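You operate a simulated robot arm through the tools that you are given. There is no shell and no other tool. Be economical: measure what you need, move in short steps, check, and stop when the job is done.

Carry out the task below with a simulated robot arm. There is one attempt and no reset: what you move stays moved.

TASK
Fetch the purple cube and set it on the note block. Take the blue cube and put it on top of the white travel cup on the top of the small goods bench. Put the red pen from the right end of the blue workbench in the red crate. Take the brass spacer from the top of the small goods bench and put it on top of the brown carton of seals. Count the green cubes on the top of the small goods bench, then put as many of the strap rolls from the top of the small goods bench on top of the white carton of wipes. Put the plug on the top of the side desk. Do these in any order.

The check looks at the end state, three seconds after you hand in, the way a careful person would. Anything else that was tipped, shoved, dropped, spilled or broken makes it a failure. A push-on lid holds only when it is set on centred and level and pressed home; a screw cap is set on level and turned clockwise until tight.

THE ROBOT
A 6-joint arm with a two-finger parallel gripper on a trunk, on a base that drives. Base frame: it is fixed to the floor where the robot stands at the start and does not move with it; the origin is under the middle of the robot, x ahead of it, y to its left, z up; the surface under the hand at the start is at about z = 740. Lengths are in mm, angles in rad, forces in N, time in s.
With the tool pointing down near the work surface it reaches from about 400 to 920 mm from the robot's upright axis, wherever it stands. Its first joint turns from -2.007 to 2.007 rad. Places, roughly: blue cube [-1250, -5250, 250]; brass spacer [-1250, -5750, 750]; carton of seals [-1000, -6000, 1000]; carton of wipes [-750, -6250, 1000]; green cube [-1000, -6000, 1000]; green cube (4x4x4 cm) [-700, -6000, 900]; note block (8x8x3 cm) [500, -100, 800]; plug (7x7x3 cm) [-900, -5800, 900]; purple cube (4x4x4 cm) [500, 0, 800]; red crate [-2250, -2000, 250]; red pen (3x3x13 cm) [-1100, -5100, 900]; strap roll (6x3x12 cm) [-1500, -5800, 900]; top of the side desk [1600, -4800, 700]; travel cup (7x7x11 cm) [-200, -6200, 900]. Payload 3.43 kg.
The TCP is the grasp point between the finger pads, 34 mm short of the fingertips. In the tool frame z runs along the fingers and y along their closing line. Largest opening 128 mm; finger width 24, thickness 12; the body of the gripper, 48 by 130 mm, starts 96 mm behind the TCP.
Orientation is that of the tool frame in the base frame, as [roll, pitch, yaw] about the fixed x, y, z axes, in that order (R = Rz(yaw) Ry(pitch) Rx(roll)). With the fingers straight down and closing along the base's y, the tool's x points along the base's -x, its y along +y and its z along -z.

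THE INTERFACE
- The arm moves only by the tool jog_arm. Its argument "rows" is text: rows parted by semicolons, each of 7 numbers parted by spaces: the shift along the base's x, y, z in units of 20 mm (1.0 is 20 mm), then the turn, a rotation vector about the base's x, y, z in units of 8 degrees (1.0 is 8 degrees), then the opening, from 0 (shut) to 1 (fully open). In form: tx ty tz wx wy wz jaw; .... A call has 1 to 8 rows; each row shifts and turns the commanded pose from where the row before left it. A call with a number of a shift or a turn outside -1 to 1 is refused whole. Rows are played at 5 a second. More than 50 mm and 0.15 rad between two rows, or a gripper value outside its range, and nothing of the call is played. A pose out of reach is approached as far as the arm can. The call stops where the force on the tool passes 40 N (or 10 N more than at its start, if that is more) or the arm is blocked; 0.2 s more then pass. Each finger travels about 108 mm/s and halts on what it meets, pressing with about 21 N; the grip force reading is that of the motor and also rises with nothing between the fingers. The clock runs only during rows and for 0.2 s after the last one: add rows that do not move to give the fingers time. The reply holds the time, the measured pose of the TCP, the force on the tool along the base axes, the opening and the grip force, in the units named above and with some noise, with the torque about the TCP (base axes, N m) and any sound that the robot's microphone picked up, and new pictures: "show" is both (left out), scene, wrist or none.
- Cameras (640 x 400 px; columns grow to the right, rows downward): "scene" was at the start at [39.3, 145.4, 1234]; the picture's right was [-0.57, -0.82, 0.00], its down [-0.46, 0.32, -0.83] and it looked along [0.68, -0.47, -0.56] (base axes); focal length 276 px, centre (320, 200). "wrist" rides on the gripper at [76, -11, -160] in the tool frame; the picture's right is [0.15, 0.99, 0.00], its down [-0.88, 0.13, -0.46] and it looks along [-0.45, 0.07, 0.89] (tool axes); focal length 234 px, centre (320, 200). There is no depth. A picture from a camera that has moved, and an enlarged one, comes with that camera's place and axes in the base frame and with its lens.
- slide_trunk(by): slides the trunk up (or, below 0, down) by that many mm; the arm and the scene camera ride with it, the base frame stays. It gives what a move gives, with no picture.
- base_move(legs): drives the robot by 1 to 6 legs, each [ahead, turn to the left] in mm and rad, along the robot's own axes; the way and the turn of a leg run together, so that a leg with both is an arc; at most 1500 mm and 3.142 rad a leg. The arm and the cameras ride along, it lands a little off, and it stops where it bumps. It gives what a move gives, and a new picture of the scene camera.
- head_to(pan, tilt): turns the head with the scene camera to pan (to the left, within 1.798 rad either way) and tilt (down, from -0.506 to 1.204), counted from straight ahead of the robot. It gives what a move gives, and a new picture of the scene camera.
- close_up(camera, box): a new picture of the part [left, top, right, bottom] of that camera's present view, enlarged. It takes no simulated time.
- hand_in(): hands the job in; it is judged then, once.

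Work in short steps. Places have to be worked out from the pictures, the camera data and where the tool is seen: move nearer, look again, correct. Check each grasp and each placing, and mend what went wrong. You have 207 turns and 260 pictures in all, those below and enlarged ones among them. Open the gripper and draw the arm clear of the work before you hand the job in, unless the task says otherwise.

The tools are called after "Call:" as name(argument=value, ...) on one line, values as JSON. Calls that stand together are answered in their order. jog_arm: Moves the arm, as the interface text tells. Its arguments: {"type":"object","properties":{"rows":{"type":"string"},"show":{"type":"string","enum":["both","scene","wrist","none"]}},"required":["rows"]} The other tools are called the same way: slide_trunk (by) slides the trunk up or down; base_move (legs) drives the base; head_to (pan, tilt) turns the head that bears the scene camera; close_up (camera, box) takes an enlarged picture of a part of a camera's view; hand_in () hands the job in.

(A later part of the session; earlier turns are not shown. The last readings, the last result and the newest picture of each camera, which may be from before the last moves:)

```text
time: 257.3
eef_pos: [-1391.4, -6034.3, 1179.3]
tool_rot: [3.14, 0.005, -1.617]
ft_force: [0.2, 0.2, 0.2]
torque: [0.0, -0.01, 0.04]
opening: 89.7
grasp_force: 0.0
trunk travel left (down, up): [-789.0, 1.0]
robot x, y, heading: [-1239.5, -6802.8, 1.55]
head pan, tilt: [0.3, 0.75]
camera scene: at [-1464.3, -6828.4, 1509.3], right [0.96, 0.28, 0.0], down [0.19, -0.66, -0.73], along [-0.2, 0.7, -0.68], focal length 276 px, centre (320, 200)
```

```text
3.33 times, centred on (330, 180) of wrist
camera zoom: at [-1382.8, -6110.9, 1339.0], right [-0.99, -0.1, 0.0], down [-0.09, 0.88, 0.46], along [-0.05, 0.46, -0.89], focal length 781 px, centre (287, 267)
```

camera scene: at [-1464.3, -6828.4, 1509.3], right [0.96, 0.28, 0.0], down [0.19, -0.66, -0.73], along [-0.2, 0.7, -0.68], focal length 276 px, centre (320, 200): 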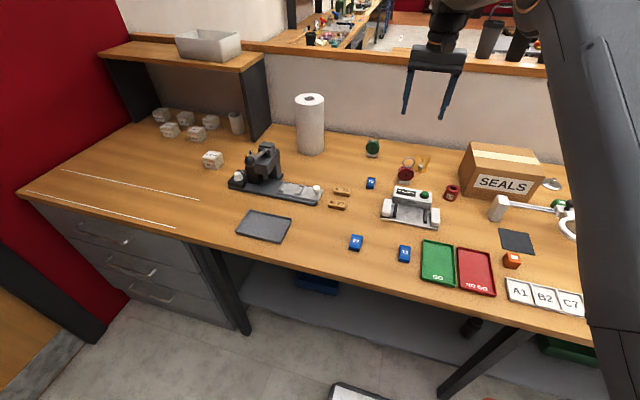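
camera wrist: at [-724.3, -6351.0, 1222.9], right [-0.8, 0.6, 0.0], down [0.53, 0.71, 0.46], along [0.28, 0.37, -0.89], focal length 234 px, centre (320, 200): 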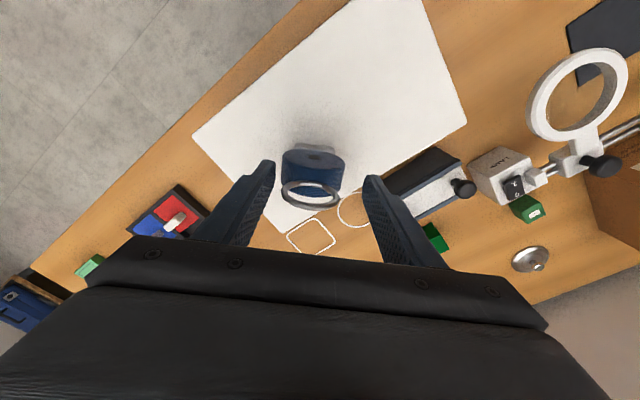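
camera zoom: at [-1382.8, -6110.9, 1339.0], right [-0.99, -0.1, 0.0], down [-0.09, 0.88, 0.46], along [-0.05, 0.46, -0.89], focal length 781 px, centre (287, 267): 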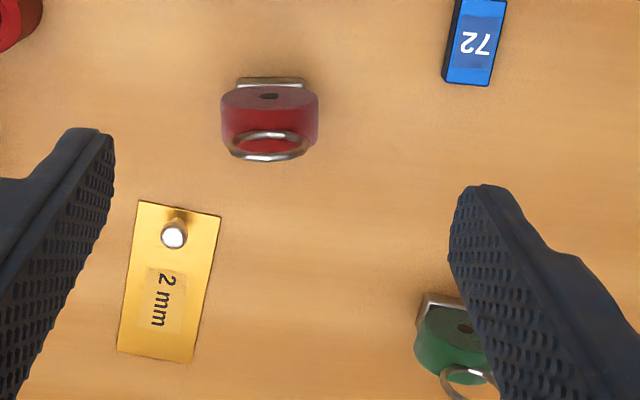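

The red roll is at (-1387, -5980). The brass spacer is a 2 mm plate with a knob. I'll align over the red roll and lower.

Call:
jog_arm(rows="0.07 0.9 0 0 0 0.35 0.68;0.07 0.9 0 0 0 0.35 0.68;0.07 0.9 0 0 0 0.35 0.68", show="none")

Call:
slide_trunk(by=-235)

Call:
close_up(camera="wrist", box=[160, 50, 480, 250])

```text
time: 258.1
eef_pos: [-1386.8, -5981.1, 1179.6]
tool_rot: [3.14, 0.008, -1.47]
ft_force: [0.4, 0.2, 1.0]
torque: [0.05, -0.01, -0.04]
opening: 86.9
grasp_force: 0.1
trunk travel left (down, up): [-789.0, 1.0]
robot x, y, heading: [-1245.1, -6800.5, 1.555]
head pan, tilt: [0.3, 0.75]
```

```text
time: 260.6
eef_pos: [-1387.3, -5980.0, 944.2]
tool_rot: [3.141, 0.007, -1.471]
ft_force: [0.6, -0.2, -0.4]
torque: [0.0, 0.02, 0.01]
opening: 87.2
grasp_force: 0.0
trunk travel left (down, up): [-554.0, 236.0]
robot x, y, heading: [-1244.9, -6802.0, 1.555]
head pan, tilt: [0.3, 0.75]
```

```text
2.00 times, centred on (320, 150) of wrist
camera zoom: at [-1367.4, -6055.0, 1104.1], right [-0.97, -0.25, 0.0], down [-0.22, 0.86, 0.46], along [-0.11, 0.45, -0.89], focal length 468 px, centre (320, 300)
```

zoom: 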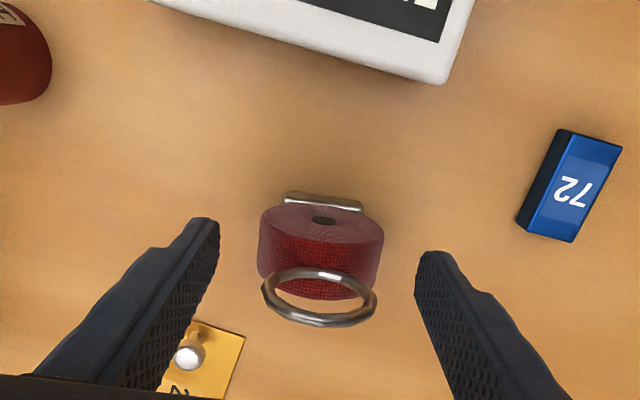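

Aligned. I'll go down to z≈897 and close.

Call:
jog_arm(rows="0 0 -0.8 0 0 0 0.68;0 0 -0.8 0 0 0 0.68;0 0 -0.75 0 0 0 0.68;0 0 0 0 0 0 0.35;0 0 0 0 0 0 0.35;0 0 0 0 0 0 0.35", show="wrist")

Call:
slide_trunk(by=234)

Call:
close_up(camera="wrist", box=[0, 0, 640, 400])

```text
time: 262.0
eef_pos: [-1387.2, -5979.8, 897.6]
tool_rot: [3.14, 0.005, -1.47]
ft_force: [0.0, -0.6, 0.3]
torque: [0.03, -0.02, 0.0]
opening: 55.0
grasp_force: 21.3
trunk travel left (down, up): [-554.0, 236.0]
robot x, y, heading: [-1243.6, -6799.0, 1.552]
head pan, tilt: [0.3, 0.75]
camera wrist: at [-1367.5, -6055.0, 1056.9], right [-0.97, -0.25, 0.0], down [-0.22, 0.86, 0.46], along [-0.11, 0.45, -0.89], focal length 234 px, centre (320, 200)
```

wrist: 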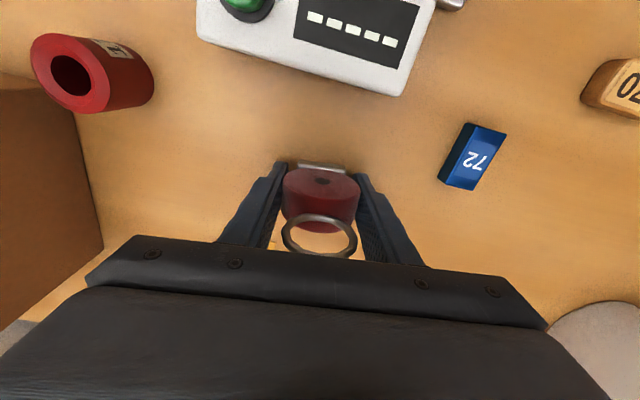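

```text
time: 264.4
eef_pos: [-1386.1, -5980.4, 1130.5]
tool_rot: [3.14, 0.005, -1.471]
ft_force: [-0.4, 0.2, -1.3]
torque: [0.01, -0.01, 0.0]
opening: 55.1
grasp_force: 20.9
trunk travel left (down, up): [-788.0, 2.0]
robot x, y, heading: [-1244.8, -6799.7, 1.549]
head pan, tilt: [0.3, 0.75]
```

```text
1.00 times, centred on (320, 200) of wrist (not enlarged: the box is as wide or as high as the picture)
camera zoom: at [-1367.3, -6054.8, 1290.5], right [-0.97, -0.25, 0.0], down [-0.22, 0.86, 0.46], along [-0.11, 0.45, -0.89], focal length 234 px, centre (320, 200)
```

zoom: 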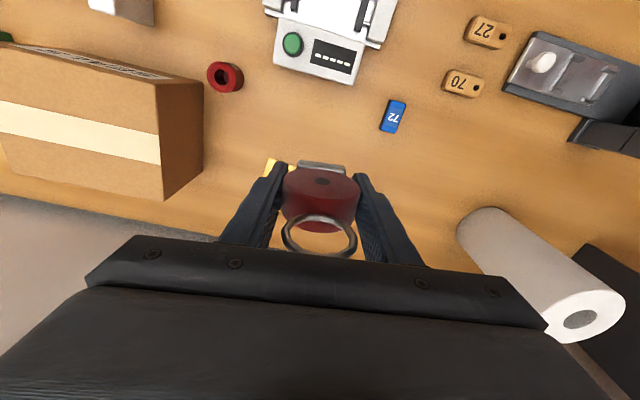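

Held. I'll raise a little, reverse 200 mm and turn right so the roll lands beside the blue one at about (-770, -6320).

Call:
jog_arm(rows="0 0 1 0 0 0 0.35;0 0 0.5 0 0 0 0.35", show="none")

Call:
base_move(legs=[[-205, 0], [0, -0.783]])

Call:
close_up(camera="wrist", box=[0, 0, 640, 400])

```text
time: 265.0
eef_pos: [-1387.1, -5980.0, 1160.8]
tool_rot: [3.14, 0.006, -1.47]
ft_force: [-0.5, -0.2, -1.4]
torque: [0.0, 0.01, -0.03]
opening: 54.9
grasp_force: 21.1
trunk travel left (down, up): [-788.0, 2.0]
robot x, y, heading: [-1241.1, -6799.0, 1.551]
head pan, tilt: [0.3, 0.75]
```

```text
time: 268.7
eef_pos: [-773.6, -6322.3, 1160.6]
tool_rot: [3.14, 0.004, -2.248]
ft_force: [0.5, 0.7, -1.3]
torque: [-0.01, -0.03, 0.01]
opening: 55.1
grasp_force: 21.2
trunk travel left (down, up): [-788.0, 2.0]
robot x, y, heading: [-1246.5, -7007.5, 0.773]
head pan, tilt: [0.3, 0.75]
camera scene: at [-1425.6, -6871.0, 1508.3], right [0.88, -0.48, 0.0], down [-0.33, -0.6, -0.73], along [0.35, 0.64, -0.68], focal length 276 px, centre (320, 200)
```

scene: 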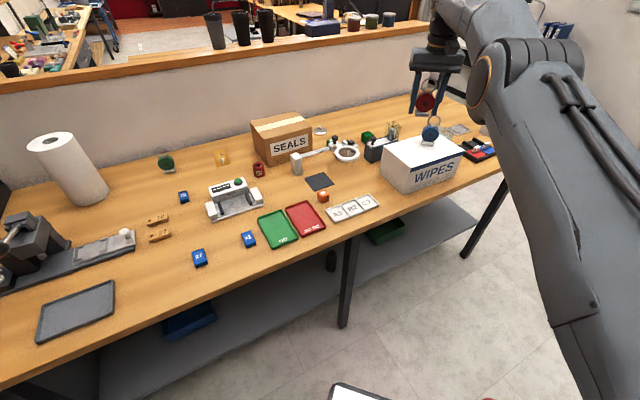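

```text
1.00 times, centred on (320, 200) of wrist (not enlarged: the box is as wide or as high as the picture)
camera zoom: at [-813.4, -6388.4, 1320.5], right [-0.86, 0.51, 0.0], down [0.45, 0.77, 0.46], along [0.23, 0.4, -0.89], focal length 234 px, centre (320, 200)
```

zoom: 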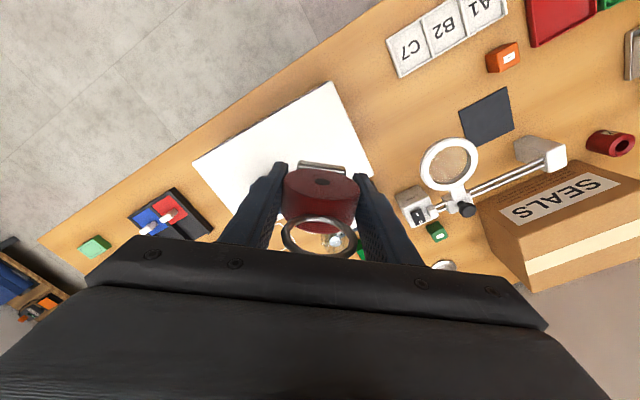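

Landed on target. I'll lower with the trunk and check before contact.

Call:
slide_trunk(by=-132)

Call:
close_up(camera="wrist", box=[0, 0, 640, 400])

Call:
close_up(camera="scene", box=[350, 50, 510, 200])

```text
time: 270.3
eef_pos: [-774.5, -6321.8, 1028.6]
tool_rot: [3.139, 0.008, -2.247]
ft_force: [0.9, -0.6, -0.4]
torque: [0.0, 0.01, 0.0]
opening: 55.3
grasp_force: 20.8
trunk travel left (down, up): [-656.0, 134.0]
robot x, y, heading: [-1244.5, -7005.4, 0.776]
head pan, tilt: [0.3, 0.75]
```

```text
1.00 times, centred on (320, 200) of wrist (not enlarged: the box is as wide or as high as the picture)
camera zoom: at [-813.6, -6388.3, 1188.7], right [-0.86, 0.51, 0.0], down [0.45, 0.77, 0.46], along [0.23, 0.4, -0.89], focal length 234 px, centre (320, 200)
```

zoom: 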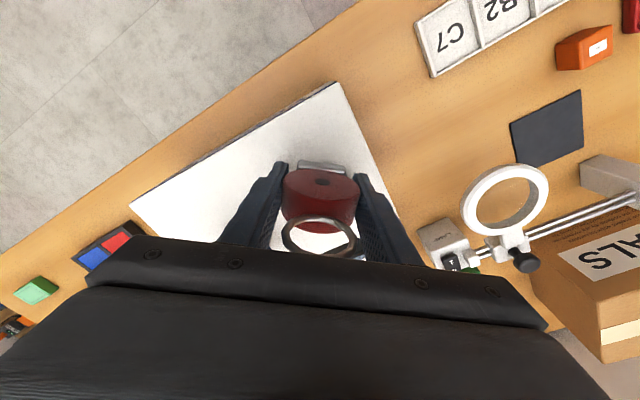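

```text
2.67 times, centred on (430, 125) of scene
camera zoom: at [-1399.4, -6845.3, 1376.4], right [0.88, -0.48, 0.0], down [-0.33, -0.6, -0.73], along [0.35, 0.64, -0.68], focal length 736 px, centre (27, 400)
```

zoom: 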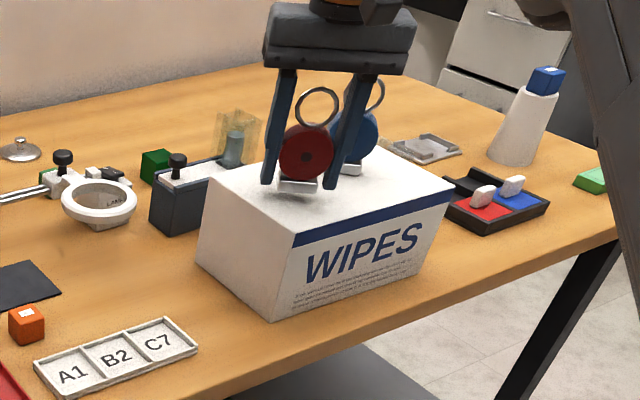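

The positioning is good: red roll on the box, clear of the blue one. I'll lower the last ~12 mm gently.

Call:
jog_arm(rows="0 0 -0.3 0 0 0 0.35;0 0 -0.15 0 0 0 0.35;0 0 -0.1 0 0 0 0.35", show="none")

```text
time: 271.1
eef_pos: [-773.0, -6322.0, 1017.1]
tool_rot: [3.14, 0.005, -2.247]
ft_force: [-0.5, -1.2, -2.3]
torque: [-0.02, 0.0, 0.01]
opening: 55.1
grasp_force: 21.0
trunk travel left (down, up): [-656.0, 134.0]
robot x, y, heading: [-1251.4, -7007.5, 0.771]
head pan, tilt: [0.3, 0.75]
```

Call:
jog_arm(rows="0 0 -0.1 0 0 0 0.35;0 0 0 0 0 0 0.35", show="none")

```text
time: 271.7
eef_pos: [-775.1, -6322.5, 1016.8]
tool_rot: [3.139, 0.009, -2.25]
ft_force: [0.0, -0.4, 11.5]
torque: [-0.09, 0.1, -0.02]
opening: 55.4
grasp_force: 21.2
trunk travel left (down, up): [-656.0, 134.0]
robot x, y, heading: [-1250.1, -7006.4, 0.772]
head pan, tilt: [0.3, 0.75]
```

Contact. Release and rise clear.

Call:
jog_arm(rows="0 0 0 0 0 0 0.43;0 0 0 0 0 0 0.57;0 0 0 0 0 0 0.57;0 0 0.5 0 0 0 0.57;0 0 1 0 0 0 0.57;0 0 1 0 0 0 0.57;0 0 1 0 0 0 0.57;0 0 1 0 0 0 0.57", show="wrist")

Call:
close_up(camera="scene", box=[350, 50, 510, 200])

```text
time: 273.5
eef_pos: [-774.9, -6323.4, 1104.9]
tool_rot: [-3.14, 0.005, -2.248]
ft_force: [-0.4, 0.0, 0.9]
torque: [-0.01, -0.02, -0.01]
opening: 73.0
grasp_force: 0.1
trunk travel left (down, up): [-656.0, 134.0]
robot x, y, heading: [-1248.7, -7003.6, 0.776]
head pan, tilt: [0.3, 0.75]
camera wrist: at [-813.5, -6388.3, 1265.6], right [-0.86, 0.51, 0.0], down [0.45, 0.77, 0.46], along [0.23, 0.4, -0.89], focal length 234 px, centre (320, 200)
```

wrist: 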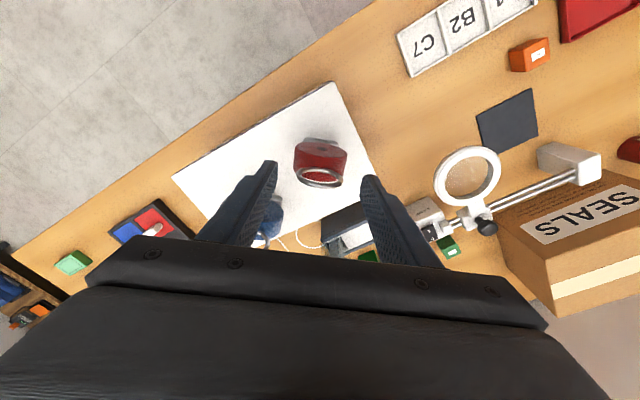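

```text
2.67 times, centred on (430, 125) of scene
camera zoom: at [-1399.4, -6845.3, 1376.3], right [0.88, -0.48, 0.0], down [-0.33, -0.6, -0.73], along [0.35, 0.64, -0.68], focal length 736 px, centre (27, 400)
```

zoom: 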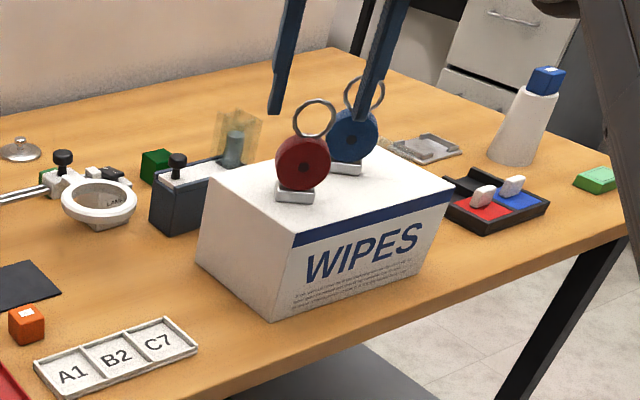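

Both rolls stand on the WIPES carton. Next is the spacer: rise, turn back to the bench and drive in to y≈-6785.

Call:
slide_trunk(by=130)

Call:
base_move(legs=[[0, 0.797], [215, 0]])

Call:
jog_arm(rows="0.9 1 -0.5 0 0 0 0.5;0.9 1 -0.5 0 0 0 0.5;0.9 1 -0.5 0 0 0 0.5;0.9 1 -0.5 0 0 0 0.5", show="wrist")

```text
time: 275.1
eef_pos: [-785.8, -6332.9, 1236.4]
tool_rot: [3.14, 0.004, -2.249]
ft_force: [-0.6, -1.2, 0.5]
torque: [-0.01, 0.0, 0.01]
opening: 73.2
grasp_force: 0.2
trunk travel left (down, up): [-786.0, 4.0]
robot x, y, heading: [-1246.1, -7004.7, 0.772]
head pan, tilt: [0.3, 0.75]
```

```text
time: 278.8
eef_pos: [-1401.5, -5991.1, 1234.9]
tool_rot: [3.14, 0.006, -1.454]
ft_force: [0.1, -0.3, -0.1]
torque: [0.0, 0.03, -0.01]
opening: 73.0
grasp_force: 0.1
trunk travel left (down, up): [-786.0, 4.0]
robot x, y, heading: [-1246.3, -6790.7, 1.564]
head pan, tilt: [0.3, 0.75]
camera scene: at [-1467.0, -6823.5, 1506.4], right [0.96, 0.29, 0.0], down [0.2, -0.65, -0.73], along [-0.21, 0.7, -0.68], focal length 276 px, centre (320, 200)
```

scene: 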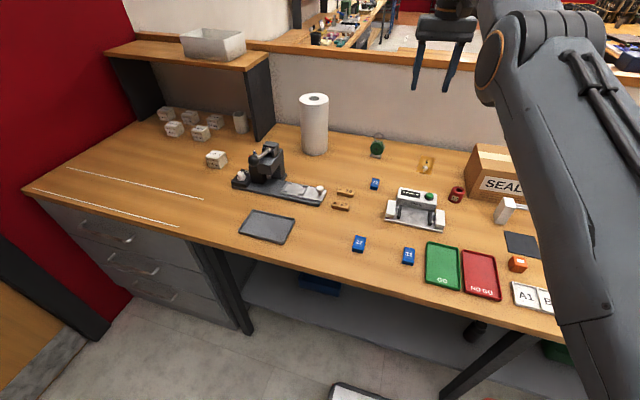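

```text
time: 279.8
eef_pos: [-1357.9, -5973.9, 1203.4]
tool_rot: [-3.141, 0.007, -1.454]
ft_force: [-0.5, 0.2, 0.5]
torque: [-0.02, -0.07, 0.02]
opening: 64.2
grasp_force: 0.0
out of reach, approached as far as the arm can: row 1, 2, 3, 4
trunk travel left (down, up): [-786.0, 4.0]
robot x, y, heading: [-1246.8, -6790.3, 1.567]
head pan, tilt: [0.3, 0.75]
camera wrist: at [-1336.5, -6048.6, 1363.7], right [-0.97, -0.26, 0.0], down [-0.23, 0.86, 0.46], along [-0.12, 0.44, -0.89], focal length 234 px, centre (320, 200)
```

wrist: 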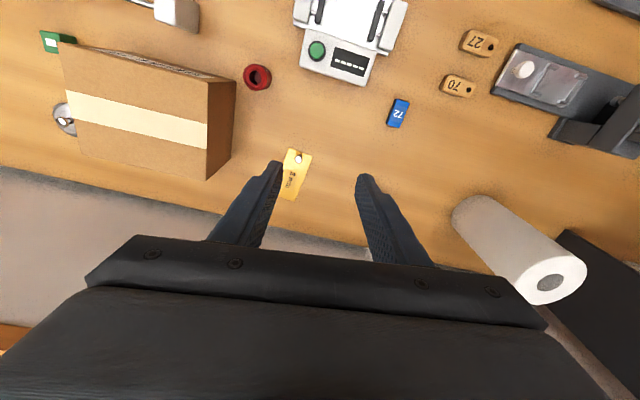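

The reach is short with the arm high relative to the trunk. I'll lower the arm first, then extend.

Call:
jog_arm(rows="0.2 0 -1 0 0 0 0.5;0.2 0 -1 0 0 0 0.5;0.2 0 -1 0 0 0 0.5;0.2 0 -1 0 0 0 0.5;0.2 0 -1 0 0 0 0.5;0.2 0.8 -1 0 0 0 0.5;0 0.8 0 0 0 0 0.5;0 0.8 0 0 0 0 0.5", show="none")

Call:
jog_arm(rows="0 0.8 0 0 0 0 0.5;0 0.8 0 0 0 0 0.5", show="wrist")

```text
time: 281.6
eef_pos: [-1329.2, -5955.0, 1083.0]
tool_rot: [-3.142, 0.007, -1.454]
ft_force: [0.7, 0.2, 0.0]
torque: [-0.01, -0.02, -0.02]
opening: 63.9
grasp_force: 0.1
out of reach, approached as far as the arm can: row 7, 8
trunk travel left (down, up): [-786.0, 4.0]
robot x, y, heading: [-1246.9, -6791.7, 1.568]
head pan, tilt: [0.3, 0.75]
```

```text
time: 282.2
eef_pos: [-1327.7, -5951.7, 1082.5]
tool_rot: [3.139, 0.003, -1.453]
ft_force: [-0.5, 0.1, 0.8]
torque: [0.01, 0.0, -0.04]
opening: 64.1
grasp_force: 0.0
out of reach, approached as far as the arm can: row 1, 2
trunk travel left (down, up): [-786.0, 4.0]
robot x, y, heading: [-1250.3, -6792.5, 1.568]
head pan, tilt: [0.3, 0.75]
camera wrist: at [-1307.8, -6027.1, 1242.2], right [-0.97, -0.26, 0.0], down [-0.23, 0.86, 0.46], along [-0.12, 0.45, -0.89], focal length 234 px, centre (320, 200)
```

wrist: 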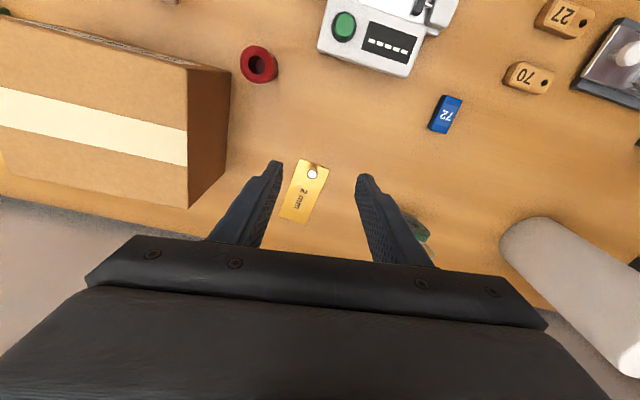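

The vertical reach ends at r≈845. I'll tilt the tool forward about 24° to gain reach, then extend toward the knob at (-1332, -5884).

Call:
jog_arm(rows="0 0 0 1 0 0 0.5;0 0 0 1 0 0 0.5;0 0 0 1 0 0 0.5;0 0.85 0 0 0 0 0.5;0 0.85 0 0 0 0 0.5;0 0.85 0 0 0 0 0.5;0 0.8 0 0 0 0 0.5", show="wrist")

```text
time: 283.8
eef_pos: [-1328.3, -5885.8, 1083.3]
tool_rot: [-3.09, 0.422, -1.443]
ft_force: [-0.7, -0.8, 0.4]
torque: [0.02, -0.02, 0.01]
opening: 64.2
grasp_force: 0.0
trunk travel left (down, up): [-786.0, 4.0]
robot x, y, heading: [-1243.1, -6788.9, 1.57]
head pan, tilt: [0.3, 0.75]
camera wrist: at [-1307.7, -6018.7, 1197.6], right [-0.97, -0.24, -0.11], down [-0.23, 0.6, 0.77], along [-0.12, 0.77, -0.63], focal length 234 px, centre (320, 200)
```

wrist: 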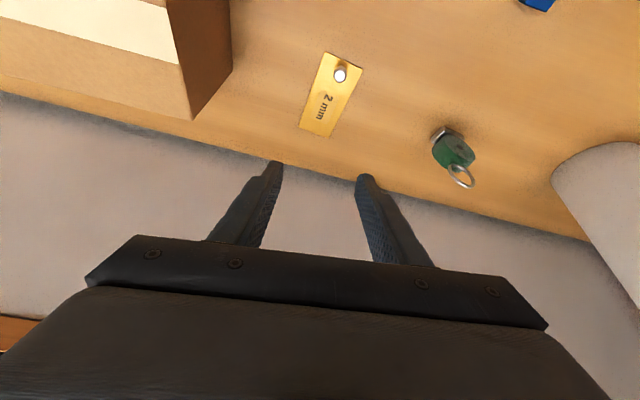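

I'm over the knob at (-1332, -5887). A small correction, then lower by trunk.

Call:
jog_arm(rows="-0.2 -0.6 0 0 0 0 0.42", show="none")

Call:
slide_trunk(by=-155)

Call:
close_up(camera="wrist", box=[200, 60, 440, 210])

```text
time: 284.2
eef_pos: [-1331.1, -5898.2, 1081.9]
tool_rot: [-3.092, 0.422, -1.443]
ft_force: [0.1, 1.0, -0.6]
torque: [0.01, 0.02, 0.0]
opening: 53.9
grasp_force: 0.1
trunk travel left (down, up): [-786.0, 4.0]
robot x, y, heading: [-1247.4, -6789.5, 1.57]
head pan, tilt: [0.3, 0.75]
```

```text
time: 286.0
eef_pos: [-1331.1, -5897.8, 927.7]
tool_rot: [-3.091, 0.422, -1.444]
ft_force: [-0.3, 0.3, -0.1]
torque: [-0.04, 0.05, 0.0]
opening: 54.0
grasp_force: 0.0
trunk travel left (down, up): [-631.0, 159.0]
robot x, y, heading: [-1246.2, -6791.3, 1.567]
head pan, tilt: [0.3, 0.75]
```

```text
2.67 times, centred on (320, 135) of wrist
camera zoom: at [-1311.5, -6030.3, 1042.8], right [-0.97, -0.24, -0.11], down [-0.23, 0.59, 0.77], along [-0.12, 0.77, -0.63], focal length 624 px, centre (320, 373)
```

zoom: 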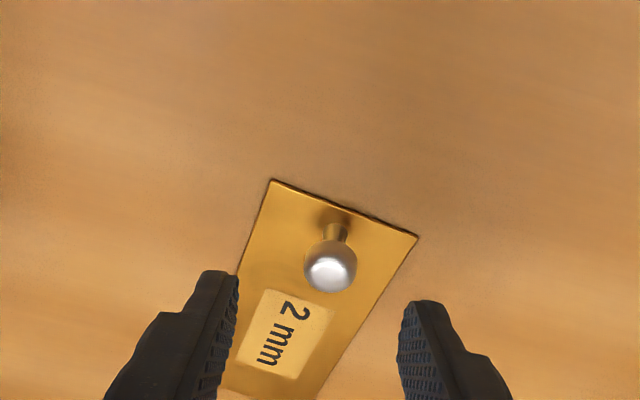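

Knob head centre is at (-1333, -5881, 872), 19 mm in diameter. Final approach and grip.

Call:
jog_arm(rows="-0.1 0.28 -0.8 0 0 0 0.42;0 0 -0.78 0 0 0 0.42;0 0 0 0 0 0 0.05;0 0 0 0 0 0 0.05;0 0 0 0 0 0 0.05", show="none")

Call:
close_up(camera="wrist", box=[200, 60, 440, 210])

```text
time: 287.2
eef_pos: [-1331.3, -5890.4, 897.4]
tool_rot: [-3.091, 0.429, -1.443]
ft_force: [3.4, 3.8, 20.5]
torque: [0.63, 0.42, -0.1]
opening: 17.6
grasp_force: 21.2
trunk travel left (down, up): [-631.0, 159.0]
robot x, y, heading: [-1248.0, -6790.9, 1.566]
head pan, tilt: [0.3, 0.75]
```

```text
2.67 times, centred on (320, 135) of wrist
camera zoom: at [-1311.9, -6024.4, 1013.0], right [-0.97, -0.24, -0.11], down [-0.23, 0.59, 0.77], along [-0.12, 0.77, -0.63], focal length 624 px, centre (320, 373)
```

zoom: 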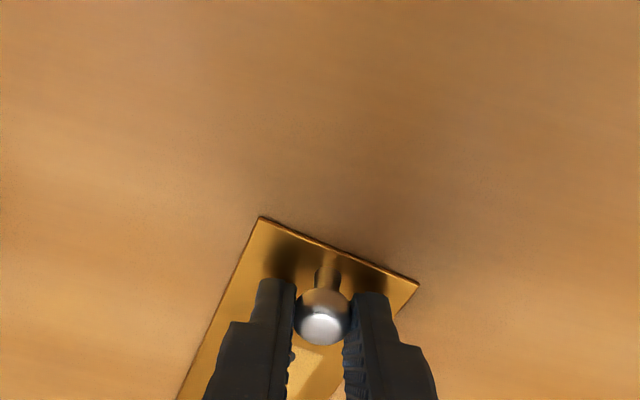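

Gripped the knob at 17.6 mm. I'll lift and check how the plate hangs.

Call:
jog_arm(rows="0 0 0.5 0 0 0 0.05;0 0 1 0 0 0 0.05;0 0 1 0 0 0 0.05", show="none")

Call:
slide_trunk(by=120)

Call:
close_up(camera="wrist", box=[0, 0, 640, 400])

Call:
head_to(pan=0.0, tilt=0.6)

```text
time: 288.0
eef_pos: [-1334.3, -5893.5, 944.8]
tool_rot: [-3.09, 0.42, -1.443]
ft_force: [0.5, 0.1, -1.4]
torque: [-0.04, 0.05, 0.03]
opening: 17.1
grasp_force: 20.8
trunk travel left (down, up): [-631.0, 159.0]
robot x, y, heading: [-1249.1, -6790.8, 1.565]
head pan, tilt: [0.3, 0.75]
```

```text
time: 289.5
eef_pos: [-1334.5, -5892.0, 1065.6]
tool_rot: [-3.09, 0.422, -1.443]
ft_force: [0.5, 0.2, -1.7]
torque: [-0.07, 0.0, 0.03]
opening: 17.2
grasp_force: 20.6
trunk travel left (down, up): [-751.0, 39.0]
robot x, y, heading: [-1246.6, -6788.6, 1.567]
head pan, tilt: [0.3, 0.75]
```

```text
1.00 times, centred on (320, 200) of wrist (not enlarged: the box is as wide or as high as the picture)
camera zoom: at [-1313.4, -6024.5, 1180.6], right [-0.97, -0.24, -0.11], down [-0.23, 0.6, 0.77], along [-0.12, 0.77, -0.63], focal length 234 px, centre (320, 200)
```

zoom: 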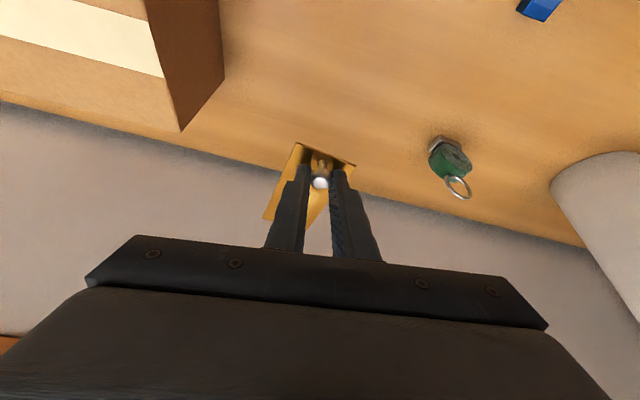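

```text
time: 290.3
eef_pos: [-1332.6, -5892.4, 1064.1]
tool_rot: [-3.091, 0.422, -1.443]
ft_force: [0.1, 0.7, 0.2]
torque: [-0.03, -0.01, -0.01]
opening: 17.0
grasp_force: 21.1
trunk travel left (down, up): [-751.0, 39.0]
robot x, y, heading: [-1248.6, -6793.2, 1.566]
head pan, tilt: [0.0, 0.6]
camera scene: at [-1442.5, -6804.3, 1484.2], right [1.0, 0.0, 0.0], down [0.0, -0.57, -0.82], along [0.0, 0.82, -0.57], focal length 276 px, centre (320, 200)
```

scene: 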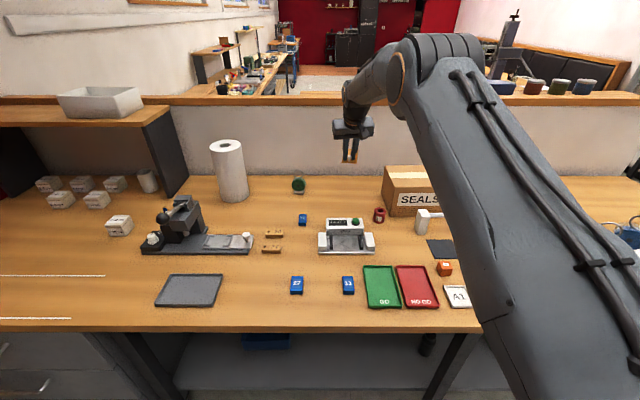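

The plate hangs level. The SEALS top spans x≈-1172 to -960, y≈-6000 to -5840. I'll carry the knob to about (-1070, -5962).

Call:
jog_arm(rows="1 -0.3 0.3 0 0 0 0.05;1 -0.3 0 0 0 0 0.05;1 -0.3 0 0 0 0 0.05;1 -0.3 0 0 0 0 0.05;1 -0.3 0 0 0 0 0.05;1 -0.3 0 0 0 0 0.05;1 -0.3 0 0 0 0 0.05;1 -0.3 0 0 0 0 0.05", show="none")

Call:
jog_arm(rows="1 -0.3 0 0 0 0 0.05;1 -0.3 0 0 0 0 0.05;1 -0.3 0 0 0 0 0.05;1 -0.3 0 0 0 0 0.05;1 -0.2 0 0 0 0 0.05;0.3 0 0 0 0 0 0.05", show="both")

```text
time: 292.1
eef_pos: [-1175.1, -5940.7, 1070.9]
tool_rot: [-3.091, 0.423, -1.443]
ft_force: [0.2, 0.4, -0.7]
torque: [-0.08, 0.02, 0.02]
opening: 17.1
grasp_force: 21.2
trunk travel left (down, up): [-751.0, 39.0]
robot x, y, heading: [-1250.2, -6789.6, 1.571]
head pan, tilt: [0.0, 0.6]
```

```text
time: 293.5
eef_pos: [-1068.6, -5968.2, 1070.4]
tool_rot: [-3.09, 0.421, -1.445]
ft_force: [0.4, -0.1, -0.8]
torque: [-0.09, 0.02, -0.01]
opening: 17.2
grasp_force: 21.1
trunk travel left (down, up): [-751.0, 39.0]
robot x, y, heading: [-1245.8, -6793.3, 1.566]
head pan, tilt: [0.0, 0.6]
camera scene: at [-1442.3, -6804.4, 1484.2], right [1.0, 0.0, 0.0], down [0.0, -0.56, -0.83], along [0.0, 0.83, -0.56], focal length 276 px, centre (320, 200)
camera wrist: at [-1047.1, -6101.0, 1186.3], right [-0.97, -0.24, -0.11], down [-0.23, 0.6, 0.77], along [-0.12, 0.77, -0.63], focal length 234 px, centre (320, 200)
```

scene: 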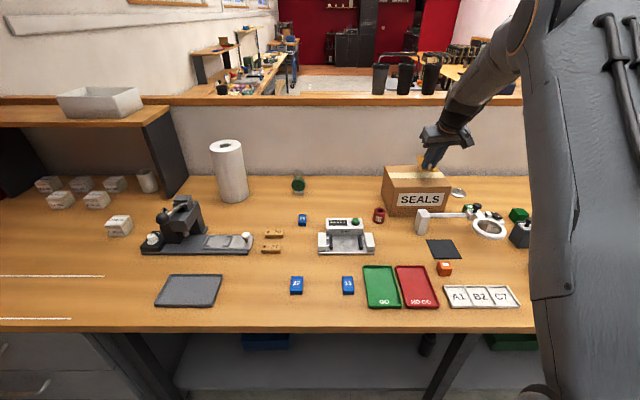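
wrist: 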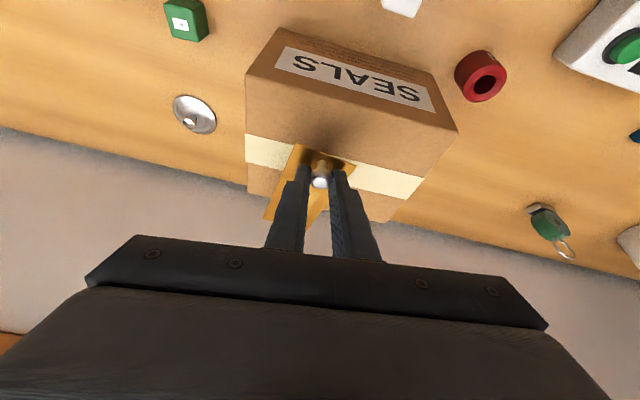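

Box top re-measured: x -1205 to -980, y -5990 to -5810. I'll shift +30 mm y and -20 mm x to centre, then lower.

Call:
jog_arm(rows="-0.5 0.8 0 0 0 0 0.05;-0.5 0.7 0 0 0 0 0.05", show="none")

Call:
slide_trunk(by=-52)

Call:
jog_arm(rows="0 0 -0.2 0 0 0 0.05;0 0 -0.1 0 0 0 0.05", show="wrist")

```text
time: 294.1
eef_pos: [-1088.0, -5939.4, 1071.8]
tool_rot: [-3.092, 0.421, -1.443]
ft_force: [-0.2, -0.4, -0.8]
torque: [-0.03, 0.0, 0.0]
opening: 17.2
grasp_force: 21.0
trunk travel left (down, up): [-751.0, 39.0]
robot x, y, heading: [-1247.3, -6794.0, 1.568]
head pan, tilt: [0.0, 0.6]
```

```text
time: 295.2
eef_pos: [-1086.9, -5933.8, 1028.2]
tool_rot: [-3.086, 0.439, -1.441]
ft_force: [0.7, 2.2, 6.6]
torque: [-0.04, 0.15, -0.06]
opening: 17.3
grasp_force: 21.1
trunk travel left (down, up): [-699.0, 91.0]
robot x, y, heading: [-1244.3, -6790.3, 1.567]
head pan, tilt: [0.0, 0.6]
stopped: the force on the tool passed its limit at 42 N (the readings are from after the stop); the commanded pose is now the measured one
```

```text
time: 295.9
eef_pos: [-1086.9, -5932.0, 1027.8]
tool_rot: [-3.082, 0.448, -1.443]
ft_force: [-0.1, 2.8, 7.6]
torque: [0.02, 0.27, -0.05]
opening: 17.4
grasp_force: 21.4
trunk travel left (down, up): [-699.0, 91.0]
robot x, y, heading: [-1248.5, -6796.0, 1.568]
head pan, tilt: [0.0, 0.6]
stopped in row 2: the force on the tool passed its limit at 41 N (the readings are from after the stop); the commanded pose is now the measured one
camera wrist: at [-1067.1, -6067.1, 1140.3], right [-0.97, -0.23, -0.12], down [-0.23, 0.57, 0.78], along [-0.12, 0.78, -0.61], focal length 234 px, centre (320, 200)
```

wrist: 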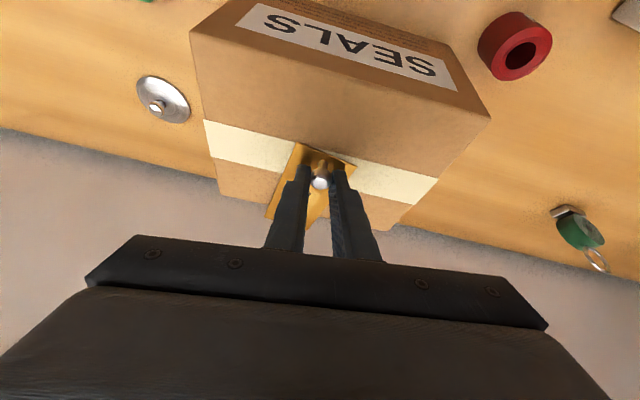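

The carton top is at about 984, and the plate is in contact. Release and withdraw along the tool axis.

Call:
jog_arm(rows="0 0 0.05 0 0 0 0.2;0 0 0 0 0 0 0.4;0 0 0 0 0 0 0.4;0 -0.35 0.8 0 0 0 0.4;0 -0.35 0.8 0 0 0 0.4;0 -0.35 0.8 0 0 0 0.4;0 -0.35 0.8 0 0 0 0.4", show="both")

Call:
close_up(camera="scene", box=[360, 120, 500, 230])

```text
time: 297.5
eef_pos: [-1086.6, -5959.4, 1090.1]
tool_rot: [-3.084, 0.443, -1.441]
ft_force: [0.5, 1.1, -0.2]
torque: [-0.02, 0.05, -0.02]
opening: 51.3
grasp_force: 0.0
trunk travel left (down, up): [-699.0, 91.0]
robot x, y, heading: [-1247.8, -6790.8, 1.571]
head pan, tilt: [0.0, 0.6]
camera scene: at [-1442.2, -6789.8, 1432.4], right [1.0, 0.0, 0.0], down [0.0, -0.57, -0.82], along [0.0, 0.82, -0.57], focal length 276 px, centre (320, 200)
camera wrist: at [-1067.1, -6095.7, 1203.7], right [-0.97, -0.23, -0.11], down [-0.23, 0.58, 0.78], along [-0.12, 0.78, -0.61], focal length 234 px, centre (320, 200)
```

scene: 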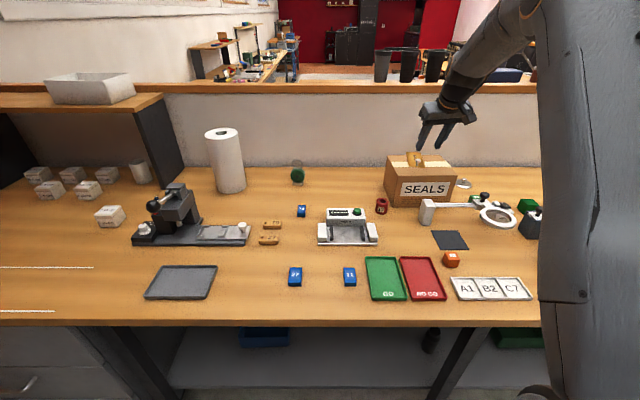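
wrist: 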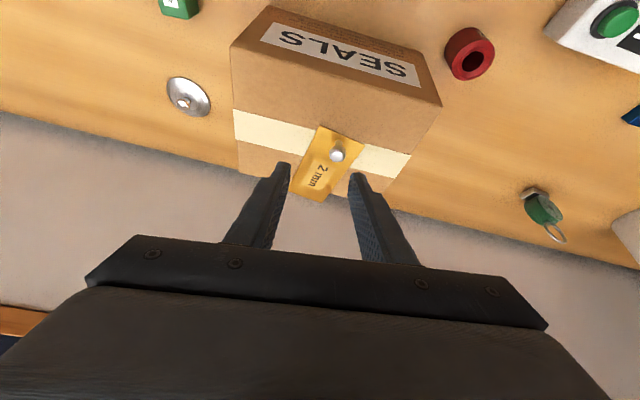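

```text
3.64 times, centred on (430, 175) of scene
camera zoom: at [-1442.2, -6789.8, 1432.4], right [1.0, 0.0, 0.0], down [0.0, -0.57, -0.82], along [0.0, 0.82, -0.57], focal length 1004 px, centre (-80, 291)
```

zoom: 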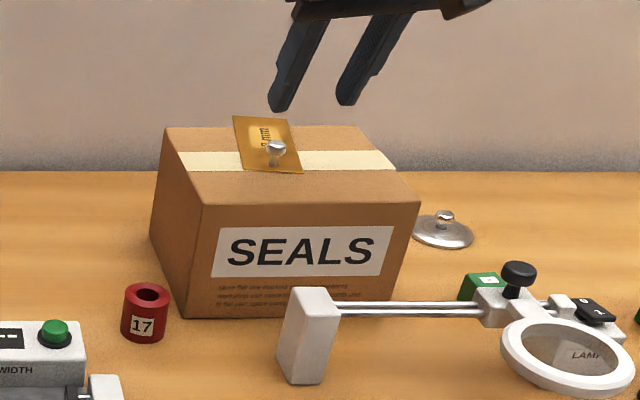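

The spacer is on the carton but its far end slightly overhangs the back edge. I'll regrip the knob and bring it about 35 mm forward.

Call:
jog_arm(rows="0 0.35 -0.8 0 0 0 0.4;0 0.35 -0.8 0 0 0 0.4;0 0.35 -0.8 0 0 0 0.4;0 0.35 -0.75 0 0 0 0.4;0 0 0 0 0 0 0.05;0 0 0 0 0 0 0.05;0 0 0 0 0 0 0.05", show="none")

Call:
jog_arm(rows="0 0 0.6 0 0 0 0.05;0 -0.9 0.3 0 0 0 0.05;0 -0.9 0 0 0 0 0.05;0 0 -0.4 0 0 0 0.05;0 0 -0.2 0 0 0 0.05;0 0 -0.15 0 0 0 0.05;0 0 -0.1 0 0 0 0.05", show="wrist")

```text
time: 299.1
eef_pos: [-1086.1, -5932.7, 1028.2]
tool_rot: [-3.082, 0.445, -1.441]
ft_force: [-1.7, 1.1, 2.4]
torque: [-0.06, 0.15, -0.05]
opening: 17.1
grasp_force: 21.5
trunk travel left (down, up): [-699.0, 91.0]
robot x, y, heading: [-1246.3, -6794.5, 1.575]
head pan, tilt: [0.0, 0.6]
```

```text
time: 300.7
eef_pos: [-1086.0, -5967.7, 1029.9]
tool_rot: [-3.085, 0.444, -1.44]
ft_force: [-0.9, 0.1, 2.3]
torque: [-0.1, 0.09, 0.01]
opening: 17.1
grasp_force: 21.5
trunk travel left (down, up): [-699.0, 91.0]
robot x, y, heading: [-1250.3, -6792.6, 1.569]
head pan, tilt: [0.0, 0.6]
camera wrist: at [-1067.1, -6103.5, 1141.8], right [-0.97, -0.23, -0.12], down [-0.23, 0.58, 0.78], along [-0.12, 0.78, -0.61], focal length 234 px, centre (320, 200)
```

wrist: 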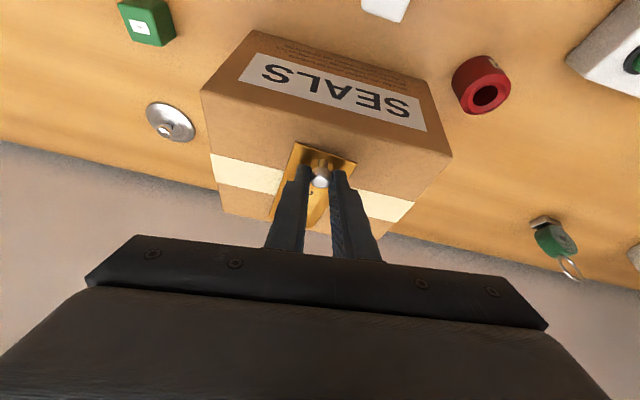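

It's nearly touching (fz≈2 N) and now well within the top. Release and withdraw.

Call:
jog_arm(rows="0 0 -0.05 0 0 0 0.05;0 0 0 0 0 0 0.2;0 0 0 0 0 0 0.4;0 0 0 0 0 0 0.4;0 -0.35 0.8 0 0 0 0.4;0 -0.35 0.8 0 0 0 0.4;0 -0.35 0.8 0 0 0 0.4;0 -0.35 0.8 0 0 0 0.4", show="wrist")

Call:
close_up(camera="scene", box=[360, 120, 500, 230])

```text
time: 302.5
eef_pos: [-1087.2, -5996.9, 1091.9]
tool_rot: [-3.083, 0.442, -1.444]
ft_force: [-0.3, -0.6, 0.5]
torque: [-0.01, -0.01, 0.02]
opening: 51.0
grasp_force: 0.1
trunk travel left (down, up): [-699.0, 91.0]
robot x, y, heading: [-1247.8, -6791.8, 1.564]
head pan, tilt: [0.0, 0.6]
camera wrist: at [-1067.2, -6131.5, 1204.1], right [-0.97, -0.23, -0.11], down [-0.23, 0.58, 0.78], along [-0.12, 0.78, -0.61], focal length 234 px, centre (320, 200)
```

wrist: 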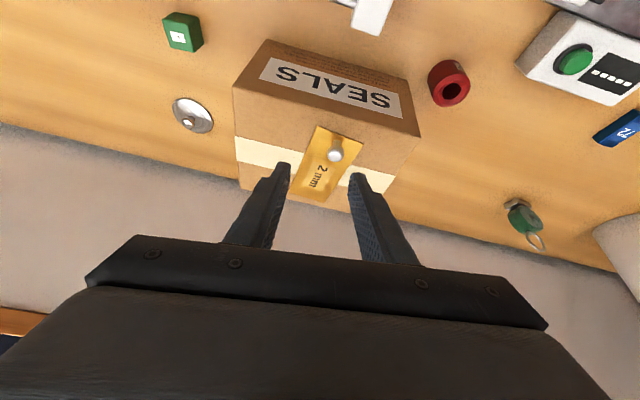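

```text
3.64 times, centred on (430, 175) of scene
camera zoom: at [-1442.3, -6789.9, 1432.4], right [1.0, 0.0, 0.0], down [0.0, -0.57, -0.82], along [0.0, 0.82, -0.57], focal length 1004 px, centre (-80, 291)
```

zoom: 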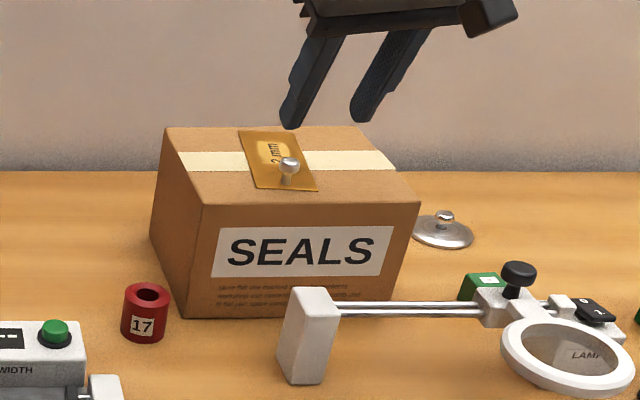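

The spacer now lies fully on the carton. Next is the plug at (-866, -5842). I'll raise, back up and shift right along the bench.

Call:
slide_trunk(by=90)

Call:
base_move(legs=[[-250, 0], [0, -0.895], [381, 0], [0, 0.899], [25, 0]])

Call:
head_to(pan=0.0, tilt=0.95)

```text
time: 303.8
eef_pos: [-1086.4, -5996.6, 1181.4]
tool_rot: [-3.084, 0.443, -1.443]
ft_force: [-0.5, -0.4, -0.7]
torque: [0.02, 0.01, -0.01]
opening: 51.2
grasp_force: 0.1
trunk travel left (down, up): [-789.0, 1.0]
robot x, y, heading: [-1245.6, -6792.7, 1.566]
head pan, tilt: [0.0, 0.6]
```

```text
time: 312.6
eef_pos: [-793.6, -5983.1, 1181.4]
tool_rot: [-3.085, 0.442, -1.436]
ft_force: [0.6, 0.3, -0.2]
torque: [-0.01, 0.01, 0.01]
opening: 51.1
grasp_force: 0.1
trunk travel left (down, up): [-789.0, 1.0]
robot x, y, heading: [-948.3, -6778.1, 1.576]
head pan, tilt: [0.0, 0.6]
camera scene: at [-1145.3, -6804.2, 1522.4], right [1.0, 0.0, 0.0], down [0.0, -0.56, -0.83], along [0.0, 0.83, -0.56], focal length 276 px, centre (320, 200)
```

scene: 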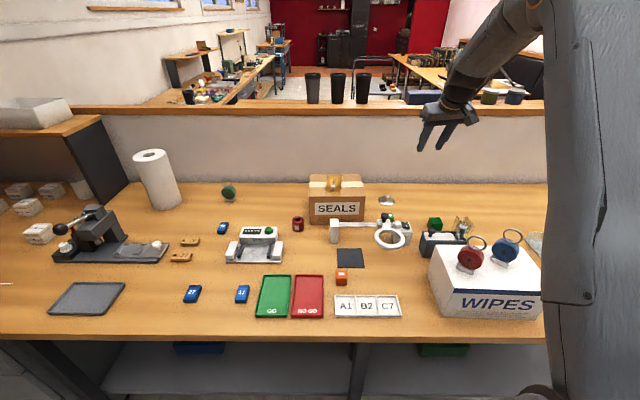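

```text
time: 313.5
eef_pos: [-793.8, -5983.9, 1182.2]
tool_rot: [-3.086, 0.444, -1.438]
ft_force: [0.5, 0.1, -0.5]
torque: [0.01, -0.02, -0.04]
opening: 51.4
grasp_force: 0.1
trunk travel left (down, up): [-789.0, 1.0]
robot x, y, heading: [-953.6, -6778.9, 1.569]
head pan, tilt: [0.0, 0.949]
camera scene: at [-1145.3, -6819.6, 1494.1], right [1.0, 0.0, 0.0], down [0.0, -0.81, -0.58], along [0.0, 0.58, -0.81], focal length 276 px, centre (320, 200)
```

scene: 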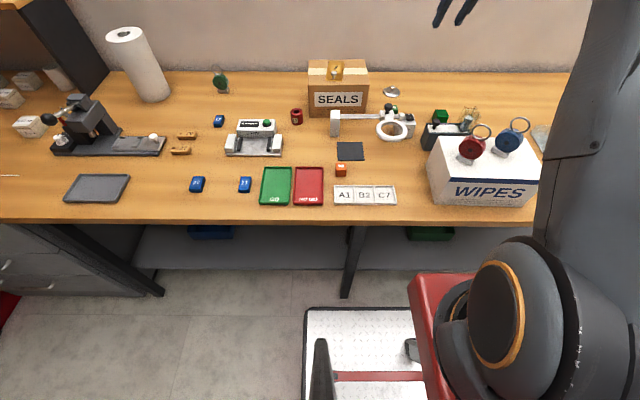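

There's over 100 mm between the base and the bench's lower shelf, so I'll drive 50 mm closer, then bring the arm down and over the plug.

Call:
base_move(legs=[[50, 0]])

Call:
jog_arm(rows="-0.72 0 -1 0 0 0 0.4;-0.72 0 -1 0 0 0 0.4;-0.72 0 -1 0 0 0 0.4;-0.72 0 -1 0 0 0 0.4;-0.72 0.8 -1 0 0 0 0.4;0 0.8 0 0 0 0 0.4;0 0.8 0 0 0 0 0.4;0 0.8 0 0 0 0 0.4", show="wrist")

```text
time: 314.4
eef_pos: [-794.7, -5934.0, 1182.2]
tool_rot: [-3.083, 0.444, -1.436]
ft_force: [-0.1, -0.3, 0.4]
torque: [0.01, 0.01, -0.03]
opening: 51.1
grasp_force: 0.0
trunk travel left (down, up): [-789.0, 1.0]
robot x, y, heading: [-951.7, -6730.8, 1.577]
head pan, tilt: [0.0, 0.949]
camera scene: at [-1145.4, -6769.7, 1494.0], right [1.0, 0.0, 0.0], down [0.0, -0.81, -0.58], along [0.0, 0.58, -0.81], focal length 276 px, centre (320, 200)
```

scene: 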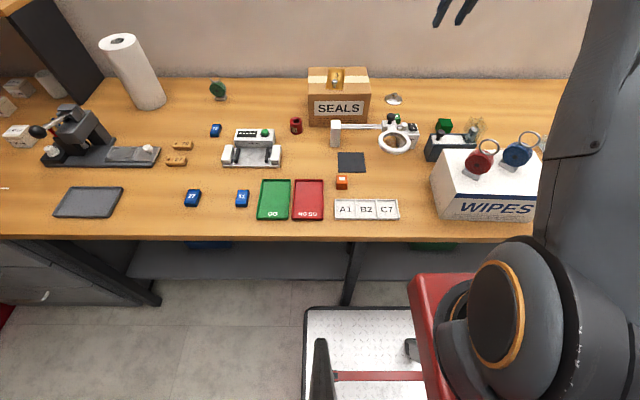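

```text
time: 316.2
eef_pos: [-866.6, -5868.0, 1081.8]
tool_rot: [-3.084, 0.445, -1.437]
ft_force: [0.0, 0.0, 0.4]
torque: [0.03, -0.02, 0.0]
opening: 51.3
grasp_force: 0.0
trunk travel left (down, up): [-789.0, 1.0]
robot x, y, heading: [-952.6, -6730.9, 1.571]
head pan, tilt: [0.0, 0.949]
camera wrist: at [-846.5, -6003.9, 1194.7], right [-0.96, -0.24, -0.11], down [-0.24, 0.58, 0.78], along [-0.12, 0.78, -0.61], focal length 234 px, centre (320, 200)
```

wrist: 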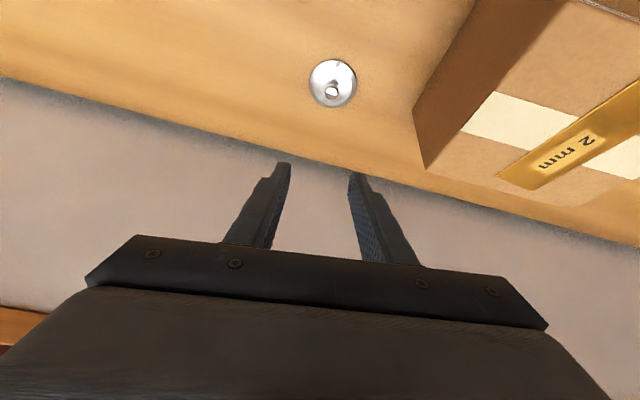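

The plug's knob is at (-863, -5843). I'll lower 150 mm and look closely.

Call:
slide_trunk(by=-152)

Call:
close_up(camera="wrist", box=[200, 60, 440, 210])

```text
time: 318.0
eef_pos: [-865.0, -5869.6, 930.1]
tool_rot: [-3.084, 0.445, -1.435]
ft_force: [0.1, 0.1, 0.2]
torque: [0.0, 0.01, 0.0]
opening: 51.2
grasp_force: 0.0
trunk travel left (down, up): [-637.0, 153.0]
robot x, y, heading: [-949.3, -6727.2, 1.568]
head pan, tilt: [0.0, 0.949]
```

```text
2.67 times, centred on (320, 135) of wrist
camera zoom: at [-845.8, -6004.1, 1043.0], right [-0.96, -0.24, -0.12], down [-0.24, 0.58, 0.78], along [-0.12, 0.78, -0.61], focal length 624 px, centre (320, 373)
```

zoom: 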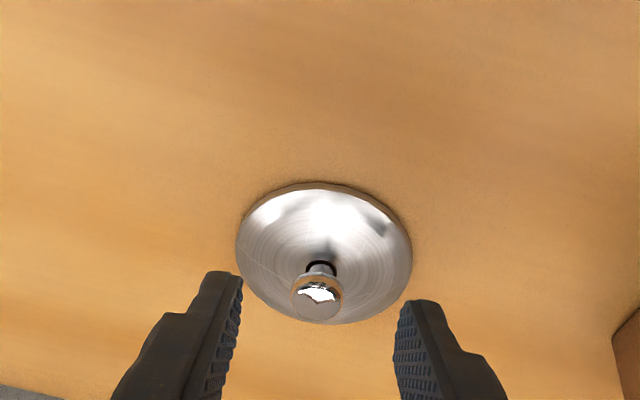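

Knob centre is at (-865, -5841, 877). Final approach to TCP (-865, -5852, 902) and close.

Call:
jog_arm(rows="0 0.85 -0.7 0 0 0 0.4;0 0 -0.7 0 0 0 0.4;0 0 0 0 0 0 0.05;0 0 0 0 0 0 0.05;0 0 0 0 0 0 0.05", show="none")

Call:
close_up(camera="wrist", box=[200, 60, 440, 210])

```text
time: 319.2
eef_pos: [-866.3, -5851.4, 902.4]
tool_rot: [-3.081, 0.447, -1.437]
ft_force: [-2.0, 3.9, 15.7]
torque: [0.28, 0.17, 0.03]
opening: 19.9
grasp_force: 21.1
trunk travel left (down, up): [-637.0, 153.0]
robot x, y, heading: [-950.3, -6730.1, 1.573]
head pan, tilt: [0.0, 0.949]
```

```text
2.67 times, centred on (320, 135) of wrist
camera zoom: at [-846.2, -5986.7, 1015.5], right [-0.96, -0.24, -0.12], down [-0.24, 0.57, 0.78], along [-0.12, 0.78, -0.61], focal length 624 px, centre (320, 373)
```

zoom: 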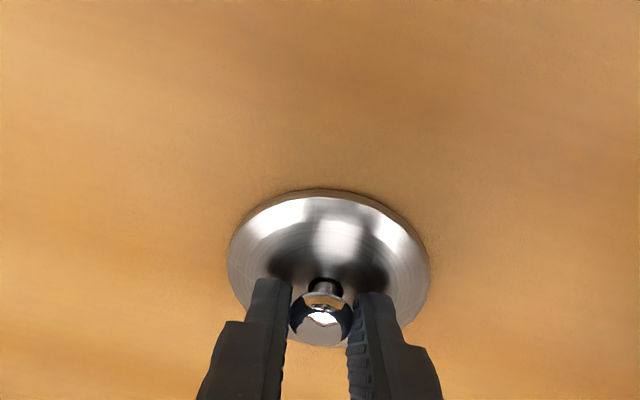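

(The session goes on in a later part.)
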